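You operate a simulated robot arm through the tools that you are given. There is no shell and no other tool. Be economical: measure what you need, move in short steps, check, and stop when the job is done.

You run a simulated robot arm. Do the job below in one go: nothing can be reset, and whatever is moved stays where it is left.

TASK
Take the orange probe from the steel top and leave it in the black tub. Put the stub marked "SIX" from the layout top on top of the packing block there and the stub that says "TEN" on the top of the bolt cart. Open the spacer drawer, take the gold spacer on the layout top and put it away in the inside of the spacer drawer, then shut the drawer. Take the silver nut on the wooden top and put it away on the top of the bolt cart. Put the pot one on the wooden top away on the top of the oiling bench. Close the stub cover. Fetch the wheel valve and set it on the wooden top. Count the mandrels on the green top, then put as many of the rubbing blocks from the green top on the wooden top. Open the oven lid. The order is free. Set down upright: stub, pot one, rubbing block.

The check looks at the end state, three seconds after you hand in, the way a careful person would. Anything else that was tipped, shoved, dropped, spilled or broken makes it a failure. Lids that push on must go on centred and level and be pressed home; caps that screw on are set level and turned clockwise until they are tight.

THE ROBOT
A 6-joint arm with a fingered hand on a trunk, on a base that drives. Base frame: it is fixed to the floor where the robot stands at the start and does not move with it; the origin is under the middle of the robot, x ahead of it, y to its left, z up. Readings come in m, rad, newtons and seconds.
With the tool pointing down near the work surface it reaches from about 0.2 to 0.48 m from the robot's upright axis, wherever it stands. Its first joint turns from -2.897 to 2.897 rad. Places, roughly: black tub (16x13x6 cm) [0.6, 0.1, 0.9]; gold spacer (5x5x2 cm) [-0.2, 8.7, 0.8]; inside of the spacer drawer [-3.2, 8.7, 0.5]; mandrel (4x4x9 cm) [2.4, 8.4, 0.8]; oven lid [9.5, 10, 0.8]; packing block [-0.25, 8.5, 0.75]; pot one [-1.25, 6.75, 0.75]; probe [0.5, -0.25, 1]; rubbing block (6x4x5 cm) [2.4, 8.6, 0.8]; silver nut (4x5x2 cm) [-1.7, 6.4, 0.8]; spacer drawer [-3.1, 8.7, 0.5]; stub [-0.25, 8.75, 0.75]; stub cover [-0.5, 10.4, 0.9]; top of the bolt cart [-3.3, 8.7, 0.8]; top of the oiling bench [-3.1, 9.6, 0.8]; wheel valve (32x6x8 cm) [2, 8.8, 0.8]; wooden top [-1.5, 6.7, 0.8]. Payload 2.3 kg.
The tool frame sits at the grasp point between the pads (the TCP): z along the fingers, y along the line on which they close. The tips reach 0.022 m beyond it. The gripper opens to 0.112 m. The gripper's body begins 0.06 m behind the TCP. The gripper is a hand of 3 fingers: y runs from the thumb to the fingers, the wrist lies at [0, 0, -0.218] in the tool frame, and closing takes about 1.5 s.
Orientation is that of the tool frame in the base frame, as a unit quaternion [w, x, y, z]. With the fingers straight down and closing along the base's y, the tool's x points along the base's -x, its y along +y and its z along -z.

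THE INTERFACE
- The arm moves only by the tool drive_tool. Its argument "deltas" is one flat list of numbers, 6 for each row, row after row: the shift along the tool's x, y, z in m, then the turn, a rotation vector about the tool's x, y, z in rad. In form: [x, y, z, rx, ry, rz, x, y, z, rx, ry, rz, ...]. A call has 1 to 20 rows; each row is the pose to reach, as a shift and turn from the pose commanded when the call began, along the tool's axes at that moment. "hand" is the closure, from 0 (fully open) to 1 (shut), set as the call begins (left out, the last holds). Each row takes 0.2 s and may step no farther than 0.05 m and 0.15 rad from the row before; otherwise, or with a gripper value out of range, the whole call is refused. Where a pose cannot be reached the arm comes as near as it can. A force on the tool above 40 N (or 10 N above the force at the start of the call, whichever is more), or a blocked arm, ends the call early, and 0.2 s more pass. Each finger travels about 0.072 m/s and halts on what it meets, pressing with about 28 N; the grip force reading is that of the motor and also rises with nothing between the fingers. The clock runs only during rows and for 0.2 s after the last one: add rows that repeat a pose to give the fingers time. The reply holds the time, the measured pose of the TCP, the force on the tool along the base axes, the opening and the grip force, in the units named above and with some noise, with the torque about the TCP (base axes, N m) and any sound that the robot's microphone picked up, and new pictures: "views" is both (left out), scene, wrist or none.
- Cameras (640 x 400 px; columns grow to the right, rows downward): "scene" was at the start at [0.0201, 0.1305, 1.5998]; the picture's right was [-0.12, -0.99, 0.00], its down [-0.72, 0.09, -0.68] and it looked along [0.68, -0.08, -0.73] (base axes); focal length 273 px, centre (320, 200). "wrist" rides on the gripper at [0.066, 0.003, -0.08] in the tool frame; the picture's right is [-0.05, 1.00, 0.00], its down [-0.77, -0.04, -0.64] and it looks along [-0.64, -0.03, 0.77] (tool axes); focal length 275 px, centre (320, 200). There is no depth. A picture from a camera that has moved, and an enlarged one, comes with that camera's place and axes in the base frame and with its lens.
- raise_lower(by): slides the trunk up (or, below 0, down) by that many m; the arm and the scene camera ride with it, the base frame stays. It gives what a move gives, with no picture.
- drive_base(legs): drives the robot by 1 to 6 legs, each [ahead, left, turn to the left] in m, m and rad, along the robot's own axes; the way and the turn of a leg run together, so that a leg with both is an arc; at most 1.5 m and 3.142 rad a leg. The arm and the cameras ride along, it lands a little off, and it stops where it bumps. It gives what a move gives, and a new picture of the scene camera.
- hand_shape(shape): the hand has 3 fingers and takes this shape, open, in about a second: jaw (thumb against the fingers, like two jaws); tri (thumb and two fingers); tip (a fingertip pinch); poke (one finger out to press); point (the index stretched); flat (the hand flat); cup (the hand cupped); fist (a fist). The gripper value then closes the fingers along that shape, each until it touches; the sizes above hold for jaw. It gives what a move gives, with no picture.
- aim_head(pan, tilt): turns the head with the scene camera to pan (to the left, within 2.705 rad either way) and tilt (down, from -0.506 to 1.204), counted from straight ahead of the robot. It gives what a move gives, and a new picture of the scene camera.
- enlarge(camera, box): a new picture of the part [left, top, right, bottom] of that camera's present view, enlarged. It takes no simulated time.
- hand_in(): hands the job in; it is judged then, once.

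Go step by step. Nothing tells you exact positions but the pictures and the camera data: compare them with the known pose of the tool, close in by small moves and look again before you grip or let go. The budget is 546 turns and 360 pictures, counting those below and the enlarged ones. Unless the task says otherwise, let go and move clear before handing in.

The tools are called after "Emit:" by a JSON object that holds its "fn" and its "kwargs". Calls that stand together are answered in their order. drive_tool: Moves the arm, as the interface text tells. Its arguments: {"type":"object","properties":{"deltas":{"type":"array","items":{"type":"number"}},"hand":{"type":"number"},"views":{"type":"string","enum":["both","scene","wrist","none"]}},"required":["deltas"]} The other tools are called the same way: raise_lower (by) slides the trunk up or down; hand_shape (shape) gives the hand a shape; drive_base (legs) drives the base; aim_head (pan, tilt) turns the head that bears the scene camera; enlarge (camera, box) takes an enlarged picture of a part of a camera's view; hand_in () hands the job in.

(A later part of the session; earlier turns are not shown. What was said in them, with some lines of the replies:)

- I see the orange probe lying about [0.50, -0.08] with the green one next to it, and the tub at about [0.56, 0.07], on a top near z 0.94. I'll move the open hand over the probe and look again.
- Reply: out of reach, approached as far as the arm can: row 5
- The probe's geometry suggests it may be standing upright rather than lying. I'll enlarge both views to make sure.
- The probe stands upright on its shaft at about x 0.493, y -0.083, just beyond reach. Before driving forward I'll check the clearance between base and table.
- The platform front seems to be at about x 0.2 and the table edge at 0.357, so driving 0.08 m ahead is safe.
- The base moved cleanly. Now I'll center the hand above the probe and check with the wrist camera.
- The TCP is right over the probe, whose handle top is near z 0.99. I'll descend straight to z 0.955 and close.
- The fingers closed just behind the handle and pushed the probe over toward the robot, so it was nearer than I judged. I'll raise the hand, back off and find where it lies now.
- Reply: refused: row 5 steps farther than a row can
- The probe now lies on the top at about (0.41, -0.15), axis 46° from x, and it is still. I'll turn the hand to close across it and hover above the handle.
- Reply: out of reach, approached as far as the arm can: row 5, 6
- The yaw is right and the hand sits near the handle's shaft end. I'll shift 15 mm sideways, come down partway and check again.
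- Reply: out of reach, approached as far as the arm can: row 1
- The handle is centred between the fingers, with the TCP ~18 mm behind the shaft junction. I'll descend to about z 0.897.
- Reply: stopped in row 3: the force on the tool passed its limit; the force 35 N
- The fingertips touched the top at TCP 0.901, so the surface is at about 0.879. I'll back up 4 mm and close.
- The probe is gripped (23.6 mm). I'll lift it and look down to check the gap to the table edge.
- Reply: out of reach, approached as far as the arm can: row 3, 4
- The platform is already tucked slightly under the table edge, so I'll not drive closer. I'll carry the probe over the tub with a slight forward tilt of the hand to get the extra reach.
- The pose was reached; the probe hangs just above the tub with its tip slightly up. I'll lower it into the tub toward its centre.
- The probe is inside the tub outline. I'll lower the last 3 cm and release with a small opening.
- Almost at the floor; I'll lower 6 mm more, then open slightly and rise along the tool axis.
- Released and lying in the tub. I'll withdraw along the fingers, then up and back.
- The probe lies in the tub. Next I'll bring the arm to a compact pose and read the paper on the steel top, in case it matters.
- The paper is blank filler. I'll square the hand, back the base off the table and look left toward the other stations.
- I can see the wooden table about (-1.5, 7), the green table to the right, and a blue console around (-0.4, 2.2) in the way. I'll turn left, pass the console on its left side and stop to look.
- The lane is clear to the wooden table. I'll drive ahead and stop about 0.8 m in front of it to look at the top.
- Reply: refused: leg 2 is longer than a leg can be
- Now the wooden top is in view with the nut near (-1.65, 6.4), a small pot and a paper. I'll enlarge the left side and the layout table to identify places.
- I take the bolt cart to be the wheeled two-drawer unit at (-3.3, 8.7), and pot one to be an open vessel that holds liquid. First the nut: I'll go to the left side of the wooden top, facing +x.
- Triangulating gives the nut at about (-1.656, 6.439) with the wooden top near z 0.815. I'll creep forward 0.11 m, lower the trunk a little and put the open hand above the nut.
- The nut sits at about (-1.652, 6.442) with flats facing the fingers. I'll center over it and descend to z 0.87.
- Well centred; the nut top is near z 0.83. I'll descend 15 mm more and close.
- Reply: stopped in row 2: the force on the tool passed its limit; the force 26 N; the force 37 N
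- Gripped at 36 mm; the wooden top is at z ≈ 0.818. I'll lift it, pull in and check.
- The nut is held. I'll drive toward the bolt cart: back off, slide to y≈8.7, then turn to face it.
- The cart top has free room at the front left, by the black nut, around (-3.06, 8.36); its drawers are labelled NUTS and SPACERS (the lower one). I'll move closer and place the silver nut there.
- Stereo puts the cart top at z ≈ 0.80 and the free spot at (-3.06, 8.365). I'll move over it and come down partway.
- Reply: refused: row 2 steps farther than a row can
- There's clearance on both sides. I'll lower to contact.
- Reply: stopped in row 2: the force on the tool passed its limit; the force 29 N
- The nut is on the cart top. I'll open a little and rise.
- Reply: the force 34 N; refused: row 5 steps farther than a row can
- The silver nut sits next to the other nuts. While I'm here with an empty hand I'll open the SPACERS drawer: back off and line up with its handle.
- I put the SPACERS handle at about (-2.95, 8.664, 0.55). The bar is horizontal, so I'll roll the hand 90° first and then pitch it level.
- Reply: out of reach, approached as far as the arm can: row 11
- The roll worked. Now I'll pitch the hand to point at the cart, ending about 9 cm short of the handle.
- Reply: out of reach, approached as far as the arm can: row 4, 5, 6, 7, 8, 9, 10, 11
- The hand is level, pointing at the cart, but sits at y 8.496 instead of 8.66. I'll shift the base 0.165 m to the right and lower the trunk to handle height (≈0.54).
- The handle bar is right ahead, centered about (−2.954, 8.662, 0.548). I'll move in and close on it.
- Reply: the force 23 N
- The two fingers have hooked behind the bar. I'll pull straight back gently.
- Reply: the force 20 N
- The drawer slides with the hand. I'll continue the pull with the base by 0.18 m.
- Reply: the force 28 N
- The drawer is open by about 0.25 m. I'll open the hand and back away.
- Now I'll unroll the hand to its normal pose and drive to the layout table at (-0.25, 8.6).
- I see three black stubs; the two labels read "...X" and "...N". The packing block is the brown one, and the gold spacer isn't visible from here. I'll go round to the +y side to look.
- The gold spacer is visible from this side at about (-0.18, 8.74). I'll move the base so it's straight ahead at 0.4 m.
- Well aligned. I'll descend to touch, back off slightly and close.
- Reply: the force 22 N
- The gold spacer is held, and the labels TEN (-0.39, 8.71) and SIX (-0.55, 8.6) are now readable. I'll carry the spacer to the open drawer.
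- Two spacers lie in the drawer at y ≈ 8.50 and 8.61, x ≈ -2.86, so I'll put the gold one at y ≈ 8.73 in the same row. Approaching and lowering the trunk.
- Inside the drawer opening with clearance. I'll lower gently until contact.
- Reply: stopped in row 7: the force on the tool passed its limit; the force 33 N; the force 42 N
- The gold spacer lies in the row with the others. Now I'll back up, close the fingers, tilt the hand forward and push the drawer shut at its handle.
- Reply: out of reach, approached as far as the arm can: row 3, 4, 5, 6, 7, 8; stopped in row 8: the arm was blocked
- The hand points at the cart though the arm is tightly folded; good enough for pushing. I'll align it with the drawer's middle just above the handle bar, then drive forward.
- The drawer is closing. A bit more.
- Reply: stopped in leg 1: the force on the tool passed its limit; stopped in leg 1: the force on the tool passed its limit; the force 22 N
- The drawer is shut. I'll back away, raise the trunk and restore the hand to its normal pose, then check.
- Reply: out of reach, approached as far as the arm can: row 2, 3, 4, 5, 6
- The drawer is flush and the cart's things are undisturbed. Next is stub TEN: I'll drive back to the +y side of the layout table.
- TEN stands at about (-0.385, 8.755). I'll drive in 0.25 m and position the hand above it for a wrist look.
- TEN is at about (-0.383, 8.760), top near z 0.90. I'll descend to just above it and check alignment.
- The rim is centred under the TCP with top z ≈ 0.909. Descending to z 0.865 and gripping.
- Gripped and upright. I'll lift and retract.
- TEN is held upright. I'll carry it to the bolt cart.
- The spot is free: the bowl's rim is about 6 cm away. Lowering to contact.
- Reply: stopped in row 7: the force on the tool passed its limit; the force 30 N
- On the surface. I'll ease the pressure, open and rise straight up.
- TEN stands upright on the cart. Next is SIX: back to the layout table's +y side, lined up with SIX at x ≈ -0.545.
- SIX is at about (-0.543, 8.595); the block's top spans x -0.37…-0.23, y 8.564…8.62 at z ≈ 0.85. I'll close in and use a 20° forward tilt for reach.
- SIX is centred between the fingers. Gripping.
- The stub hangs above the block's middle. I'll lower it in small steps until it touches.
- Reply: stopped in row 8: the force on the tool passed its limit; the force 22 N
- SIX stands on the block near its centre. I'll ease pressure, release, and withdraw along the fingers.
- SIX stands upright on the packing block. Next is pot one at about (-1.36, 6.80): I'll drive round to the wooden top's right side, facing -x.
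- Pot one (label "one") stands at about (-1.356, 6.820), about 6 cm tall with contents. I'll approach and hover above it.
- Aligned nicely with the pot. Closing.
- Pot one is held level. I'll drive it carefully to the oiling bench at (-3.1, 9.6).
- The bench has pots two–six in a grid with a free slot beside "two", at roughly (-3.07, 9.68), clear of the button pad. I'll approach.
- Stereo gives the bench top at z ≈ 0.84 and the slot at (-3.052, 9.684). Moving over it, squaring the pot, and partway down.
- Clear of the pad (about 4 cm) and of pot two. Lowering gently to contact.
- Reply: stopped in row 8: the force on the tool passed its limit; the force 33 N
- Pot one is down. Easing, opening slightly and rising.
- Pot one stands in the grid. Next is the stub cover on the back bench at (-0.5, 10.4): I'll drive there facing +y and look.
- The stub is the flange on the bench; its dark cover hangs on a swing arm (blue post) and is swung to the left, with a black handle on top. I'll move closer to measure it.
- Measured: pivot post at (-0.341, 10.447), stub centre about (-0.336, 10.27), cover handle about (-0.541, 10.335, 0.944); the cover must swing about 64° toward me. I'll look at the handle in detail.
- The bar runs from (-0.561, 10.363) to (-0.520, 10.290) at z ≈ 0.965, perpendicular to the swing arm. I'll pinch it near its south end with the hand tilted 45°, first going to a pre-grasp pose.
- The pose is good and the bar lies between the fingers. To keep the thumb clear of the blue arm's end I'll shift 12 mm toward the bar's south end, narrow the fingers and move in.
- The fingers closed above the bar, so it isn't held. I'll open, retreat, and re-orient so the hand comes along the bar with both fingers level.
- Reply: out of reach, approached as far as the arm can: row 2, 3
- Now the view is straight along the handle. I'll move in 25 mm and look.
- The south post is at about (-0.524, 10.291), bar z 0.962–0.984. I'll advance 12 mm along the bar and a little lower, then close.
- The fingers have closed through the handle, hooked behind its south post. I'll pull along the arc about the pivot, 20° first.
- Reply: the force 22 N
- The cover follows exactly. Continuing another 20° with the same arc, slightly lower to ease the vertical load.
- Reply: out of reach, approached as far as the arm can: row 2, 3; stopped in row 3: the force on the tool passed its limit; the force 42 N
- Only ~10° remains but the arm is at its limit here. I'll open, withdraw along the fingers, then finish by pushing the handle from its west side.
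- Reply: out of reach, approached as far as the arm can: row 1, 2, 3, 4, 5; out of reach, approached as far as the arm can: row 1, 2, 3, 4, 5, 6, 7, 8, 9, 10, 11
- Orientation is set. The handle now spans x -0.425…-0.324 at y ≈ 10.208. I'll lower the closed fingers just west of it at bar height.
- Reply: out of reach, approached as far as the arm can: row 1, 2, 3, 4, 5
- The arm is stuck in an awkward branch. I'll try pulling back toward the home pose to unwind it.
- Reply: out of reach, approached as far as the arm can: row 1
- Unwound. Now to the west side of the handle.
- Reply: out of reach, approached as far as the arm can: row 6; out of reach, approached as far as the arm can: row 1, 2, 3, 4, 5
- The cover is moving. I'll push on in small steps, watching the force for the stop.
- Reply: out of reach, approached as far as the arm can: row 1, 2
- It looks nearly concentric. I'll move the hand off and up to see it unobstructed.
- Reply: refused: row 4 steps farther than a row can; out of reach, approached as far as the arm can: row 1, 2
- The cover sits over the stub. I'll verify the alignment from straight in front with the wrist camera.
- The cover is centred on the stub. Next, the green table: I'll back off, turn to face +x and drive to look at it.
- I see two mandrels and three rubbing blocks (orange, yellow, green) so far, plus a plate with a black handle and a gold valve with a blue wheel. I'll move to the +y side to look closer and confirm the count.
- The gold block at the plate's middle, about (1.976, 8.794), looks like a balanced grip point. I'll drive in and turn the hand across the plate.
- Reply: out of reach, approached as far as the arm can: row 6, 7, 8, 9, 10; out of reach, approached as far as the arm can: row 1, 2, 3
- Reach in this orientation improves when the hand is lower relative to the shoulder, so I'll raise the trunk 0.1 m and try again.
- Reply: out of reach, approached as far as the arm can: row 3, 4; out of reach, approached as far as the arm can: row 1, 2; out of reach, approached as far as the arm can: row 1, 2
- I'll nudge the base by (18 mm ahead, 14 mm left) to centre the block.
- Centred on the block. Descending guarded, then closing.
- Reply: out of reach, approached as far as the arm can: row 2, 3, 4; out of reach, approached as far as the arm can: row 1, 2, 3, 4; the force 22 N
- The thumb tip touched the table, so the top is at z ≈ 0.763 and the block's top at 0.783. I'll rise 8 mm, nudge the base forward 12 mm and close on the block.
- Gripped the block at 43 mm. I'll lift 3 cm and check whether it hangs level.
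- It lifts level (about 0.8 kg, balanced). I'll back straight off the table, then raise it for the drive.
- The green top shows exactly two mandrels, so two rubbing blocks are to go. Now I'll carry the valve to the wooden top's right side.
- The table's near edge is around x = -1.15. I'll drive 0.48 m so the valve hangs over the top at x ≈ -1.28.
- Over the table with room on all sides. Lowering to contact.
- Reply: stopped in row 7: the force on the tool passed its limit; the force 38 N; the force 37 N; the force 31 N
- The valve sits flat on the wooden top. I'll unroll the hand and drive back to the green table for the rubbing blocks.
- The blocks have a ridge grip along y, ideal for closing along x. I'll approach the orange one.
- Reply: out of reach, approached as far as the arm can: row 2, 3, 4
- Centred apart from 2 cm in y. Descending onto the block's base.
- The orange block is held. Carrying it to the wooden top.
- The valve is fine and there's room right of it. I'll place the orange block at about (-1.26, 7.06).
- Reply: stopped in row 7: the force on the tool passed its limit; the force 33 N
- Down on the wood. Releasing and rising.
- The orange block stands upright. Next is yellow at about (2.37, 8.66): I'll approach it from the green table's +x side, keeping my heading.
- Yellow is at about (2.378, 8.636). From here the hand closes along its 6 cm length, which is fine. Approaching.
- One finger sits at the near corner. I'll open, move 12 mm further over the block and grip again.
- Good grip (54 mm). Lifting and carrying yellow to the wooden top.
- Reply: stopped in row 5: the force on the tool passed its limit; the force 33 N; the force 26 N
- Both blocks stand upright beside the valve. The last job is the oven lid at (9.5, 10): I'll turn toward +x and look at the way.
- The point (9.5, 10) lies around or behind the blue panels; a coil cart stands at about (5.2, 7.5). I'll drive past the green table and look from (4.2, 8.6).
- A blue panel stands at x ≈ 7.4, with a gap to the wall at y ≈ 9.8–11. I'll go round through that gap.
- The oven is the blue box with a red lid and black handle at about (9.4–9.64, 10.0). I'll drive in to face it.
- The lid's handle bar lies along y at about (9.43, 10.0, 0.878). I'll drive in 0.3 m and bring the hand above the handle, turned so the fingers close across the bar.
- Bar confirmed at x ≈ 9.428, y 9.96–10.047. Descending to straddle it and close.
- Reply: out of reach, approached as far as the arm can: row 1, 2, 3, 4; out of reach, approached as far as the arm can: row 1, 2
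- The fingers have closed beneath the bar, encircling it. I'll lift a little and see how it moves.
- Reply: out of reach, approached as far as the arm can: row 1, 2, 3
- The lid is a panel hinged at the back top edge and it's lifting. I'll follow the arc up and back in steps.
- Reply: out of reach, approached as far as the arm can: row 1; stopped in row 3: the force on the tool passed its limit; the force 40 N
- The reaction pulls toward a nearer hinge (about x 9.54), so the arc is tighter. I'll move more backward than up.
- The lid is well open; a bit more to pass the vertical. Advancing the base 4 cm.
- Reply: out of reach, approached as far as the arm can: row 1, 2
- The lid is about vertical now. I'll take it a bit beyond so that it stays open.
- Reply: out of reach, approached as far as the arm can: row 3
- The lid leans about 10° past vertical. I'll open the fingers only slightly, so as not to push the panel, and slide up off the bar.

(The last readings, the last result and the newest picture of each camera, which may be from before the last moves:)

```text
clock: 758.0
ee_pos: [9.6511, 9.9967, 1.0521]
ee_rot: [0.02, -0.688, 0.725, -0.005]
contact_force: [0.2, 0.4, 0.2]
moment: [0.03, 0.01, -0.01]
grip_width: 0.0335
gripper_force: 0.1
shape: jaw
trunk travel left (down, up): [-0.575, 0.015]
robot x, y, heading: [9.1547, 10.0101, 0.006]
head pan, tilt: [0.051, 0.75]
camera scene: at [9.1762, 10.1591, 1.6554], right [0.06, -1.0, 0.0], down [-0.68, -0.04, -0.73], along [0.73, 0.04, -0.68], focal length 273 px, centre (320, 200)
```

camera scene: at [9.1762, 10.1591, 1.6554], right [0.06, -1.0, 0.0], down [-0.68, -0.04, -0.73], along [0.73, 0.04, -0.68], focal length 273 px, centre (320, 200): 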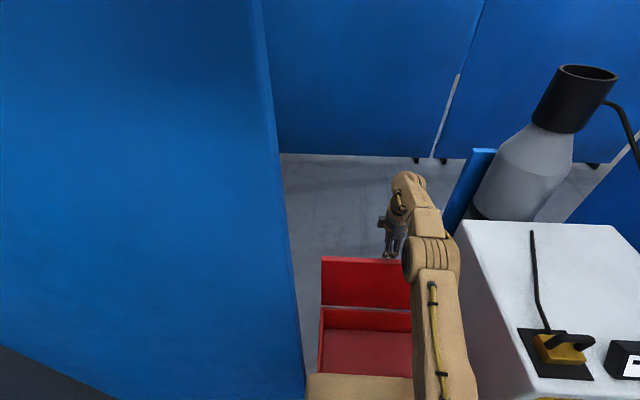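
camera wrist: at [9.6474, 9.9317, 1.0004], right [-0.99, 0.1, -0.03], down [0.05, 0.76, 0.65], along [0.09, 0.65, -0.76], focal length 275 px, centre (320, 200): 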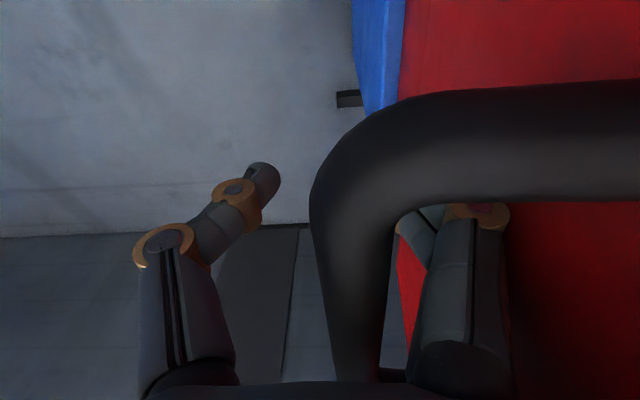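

The lid stays open by itself at about 100°. I'll give it one gentle push from the front to make sure it's against its stop.

Emit:
{"fn": "drive_tool", "kwargs": {"deltas": [0, 0, -0.03, 0, 0, 0, 0, 0, -0.06, 0, 0, 0, 0, 0.045, -0.06, 0, 0, 0, 0, 0.09, -0.06, 0, 0, 0, 0, 0.135, -0.05, 0, 0, 0, 0, 0.145, -0.01, 0, 0, 0, 0, 0.145, 0.03, 0, 0, 0, 0, 0.145, 0.06, 0, 0, 0], "hand": 1, "views": "none"}}

Emit:
{"fn": "drive_tool", "kwargs": {"deltas": [0, -0.02, 0, 0, 0, 0, 0, -0.04, 0, 0, 0, 0, 0, -0.06, 0, 0, 0, 0, 0, -0.08, 0, 0, 0, 0], "views": "scene"}}

```text
clock: 759.8
ee_pos: [9.5076, 10.0039, 0.9832]
ee_rot: [0.038, -0.688, 0.724, 0.008]
contact_force: [-0.4, -0.1, -0.2]
moment: [0.0, 0.01, 0.0]
grip_width: 0.0
gripper_force: 28.3
shape: jaw
out of reach, approached as far as the arm can: row 6, 7
trunk travel left (down, up): [-0.575, 0.015]
robot x, y, heading: [9.153, 10.0173, 0.009]
head pan, tilt: [0.051, 0.75]
```

```text
clock: 760.8
ee_pos: [9.5858, 10.0013, 0.9928]
ee_rot: [0.024, -0.689, 0.725, -0.001]
contact_force: [-24.0, -3.3, 14.8]
moment: [0.03, -0.88, -0.15]
grip_width: 0.0
gripper_force: 28.2
shape: jaw
out of reach, approached as far as the arm can: row 1, 2, 3
trunk travel left (down, up): [-0.575, 0.015]
robot x, y, heading: [9.1526, 10.0123, 0.006]
head pan, tilt: [0.051, 0.75]
camera scene: at [9.1668, 10.1579, 1.6559], right [0.06, -1.0, 0.0], down [-0.68, -0.04, -0.74], along [0.73, 0.04, -0.68], focal length 273 px, centre (320, 200)
```

scene: 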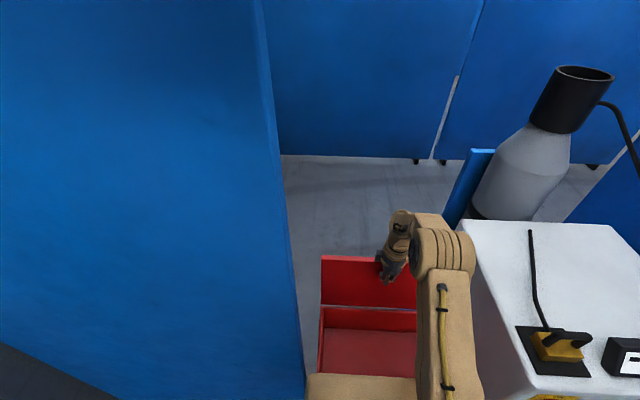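

It met its stop (24 N), so the lid is fully open. I'll back off and retreat.

Emit:
{"fn": "drive_tool", "kwargs": {"deltas": [0, 0.03, 0, 0, 0, 0, 0, 0.06, -0.03, 0, 0, 0, 0, 0.06, -0.08, 0, 0, 0], "views": "none"}}

Emit:
{"fn": "drive_base", "kwargs": {"legs": [[-0.4, 0, 0]]}}

```text
clock: 761.6
ee_pos: [9.5267, 10.0034, 1.0674]
ee_rot: [0.022, -0.688, 0.725, -0.002]
contact_force: [0.3, 1.2, 0.6]
moment: [-0.04, 0.02, 0.02]
grip_width: 0.0003
gripper_force: 28.1
shape: jaw
out of reach, approached as far as the arm can: row 1, 2
trunk travel left (down, up): [-0.575, 0.015]
robot x, y, heading: [9.1538, 10.0123, 0.003]
head pan, tilt: [0.051, 0.75]
```

```text
clock: 764.1
ee_pos: [9.1268, 10.0012, 1.067]
ee_rot: [0.024, -0.689, 0.724, -0.002]
contact_force: [-0.2, -0.2, -0.1]
moment: [0.0, -0.03, -0.01]
grip_width: 0.0
gripper_force: 27.6
shape: jaw
trunk travel left (down, up): [-0.575, 0.015]
robot x, y, heading: [8.755, 10.0144, 0.006]
head pan, tilt: [0.051, 0.75]
camera scene: at [8.7749, 10.1564, 1.6554], right [0.06, -1.0, 0.0], down [-0.68, -0.04, -0.73], along [0.73, 0.04, -0.68], focal length 273 px, centre (320, 200)
```

scene: 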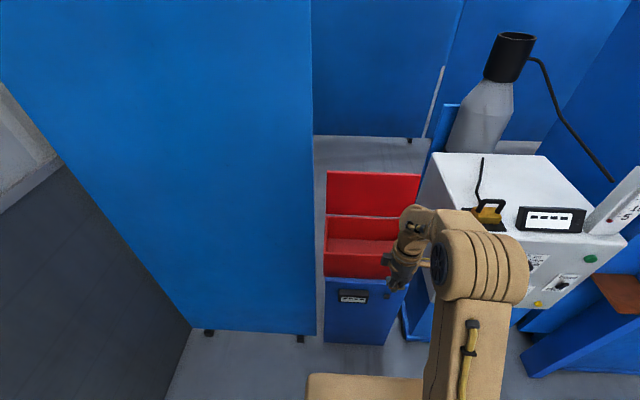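

All the jobs look done: the lid is open and staying there, and the hand is clear. Handing in.

Emit:
{"fn": "hand_in", "kwargs": {}}

```text
The job is handed in.
```

I finished every item and handed the job in; the hand was empty and clear. One slip: my first grip knocked the orange probe over on the steel top. I picked it up and laid it in the black tub.

- **Stubs:** "SIX" stands upright on the packing block and "TEN" stands upright on the bolt cart.
- **Spacer drawer:** the gold spacer is inside with the others and the drawer is shut.
- **Nut and pot:** the silver nut is on the bolt cart, and pot one stands on the oiling bench in the free slot beside pot two.
- **Stub cover:** swung closed and centred on the stub. I did not tighten its bolts, as the task didn't ask for that.
- **Wooden top:** it holds the wheel valve, plus the orange and yellow rubbing blocks standing upright. I counted two mandrels on the green top, so I moved two blocks.
- **Oven lid:** open against its stop, and it stayed there when I let go.
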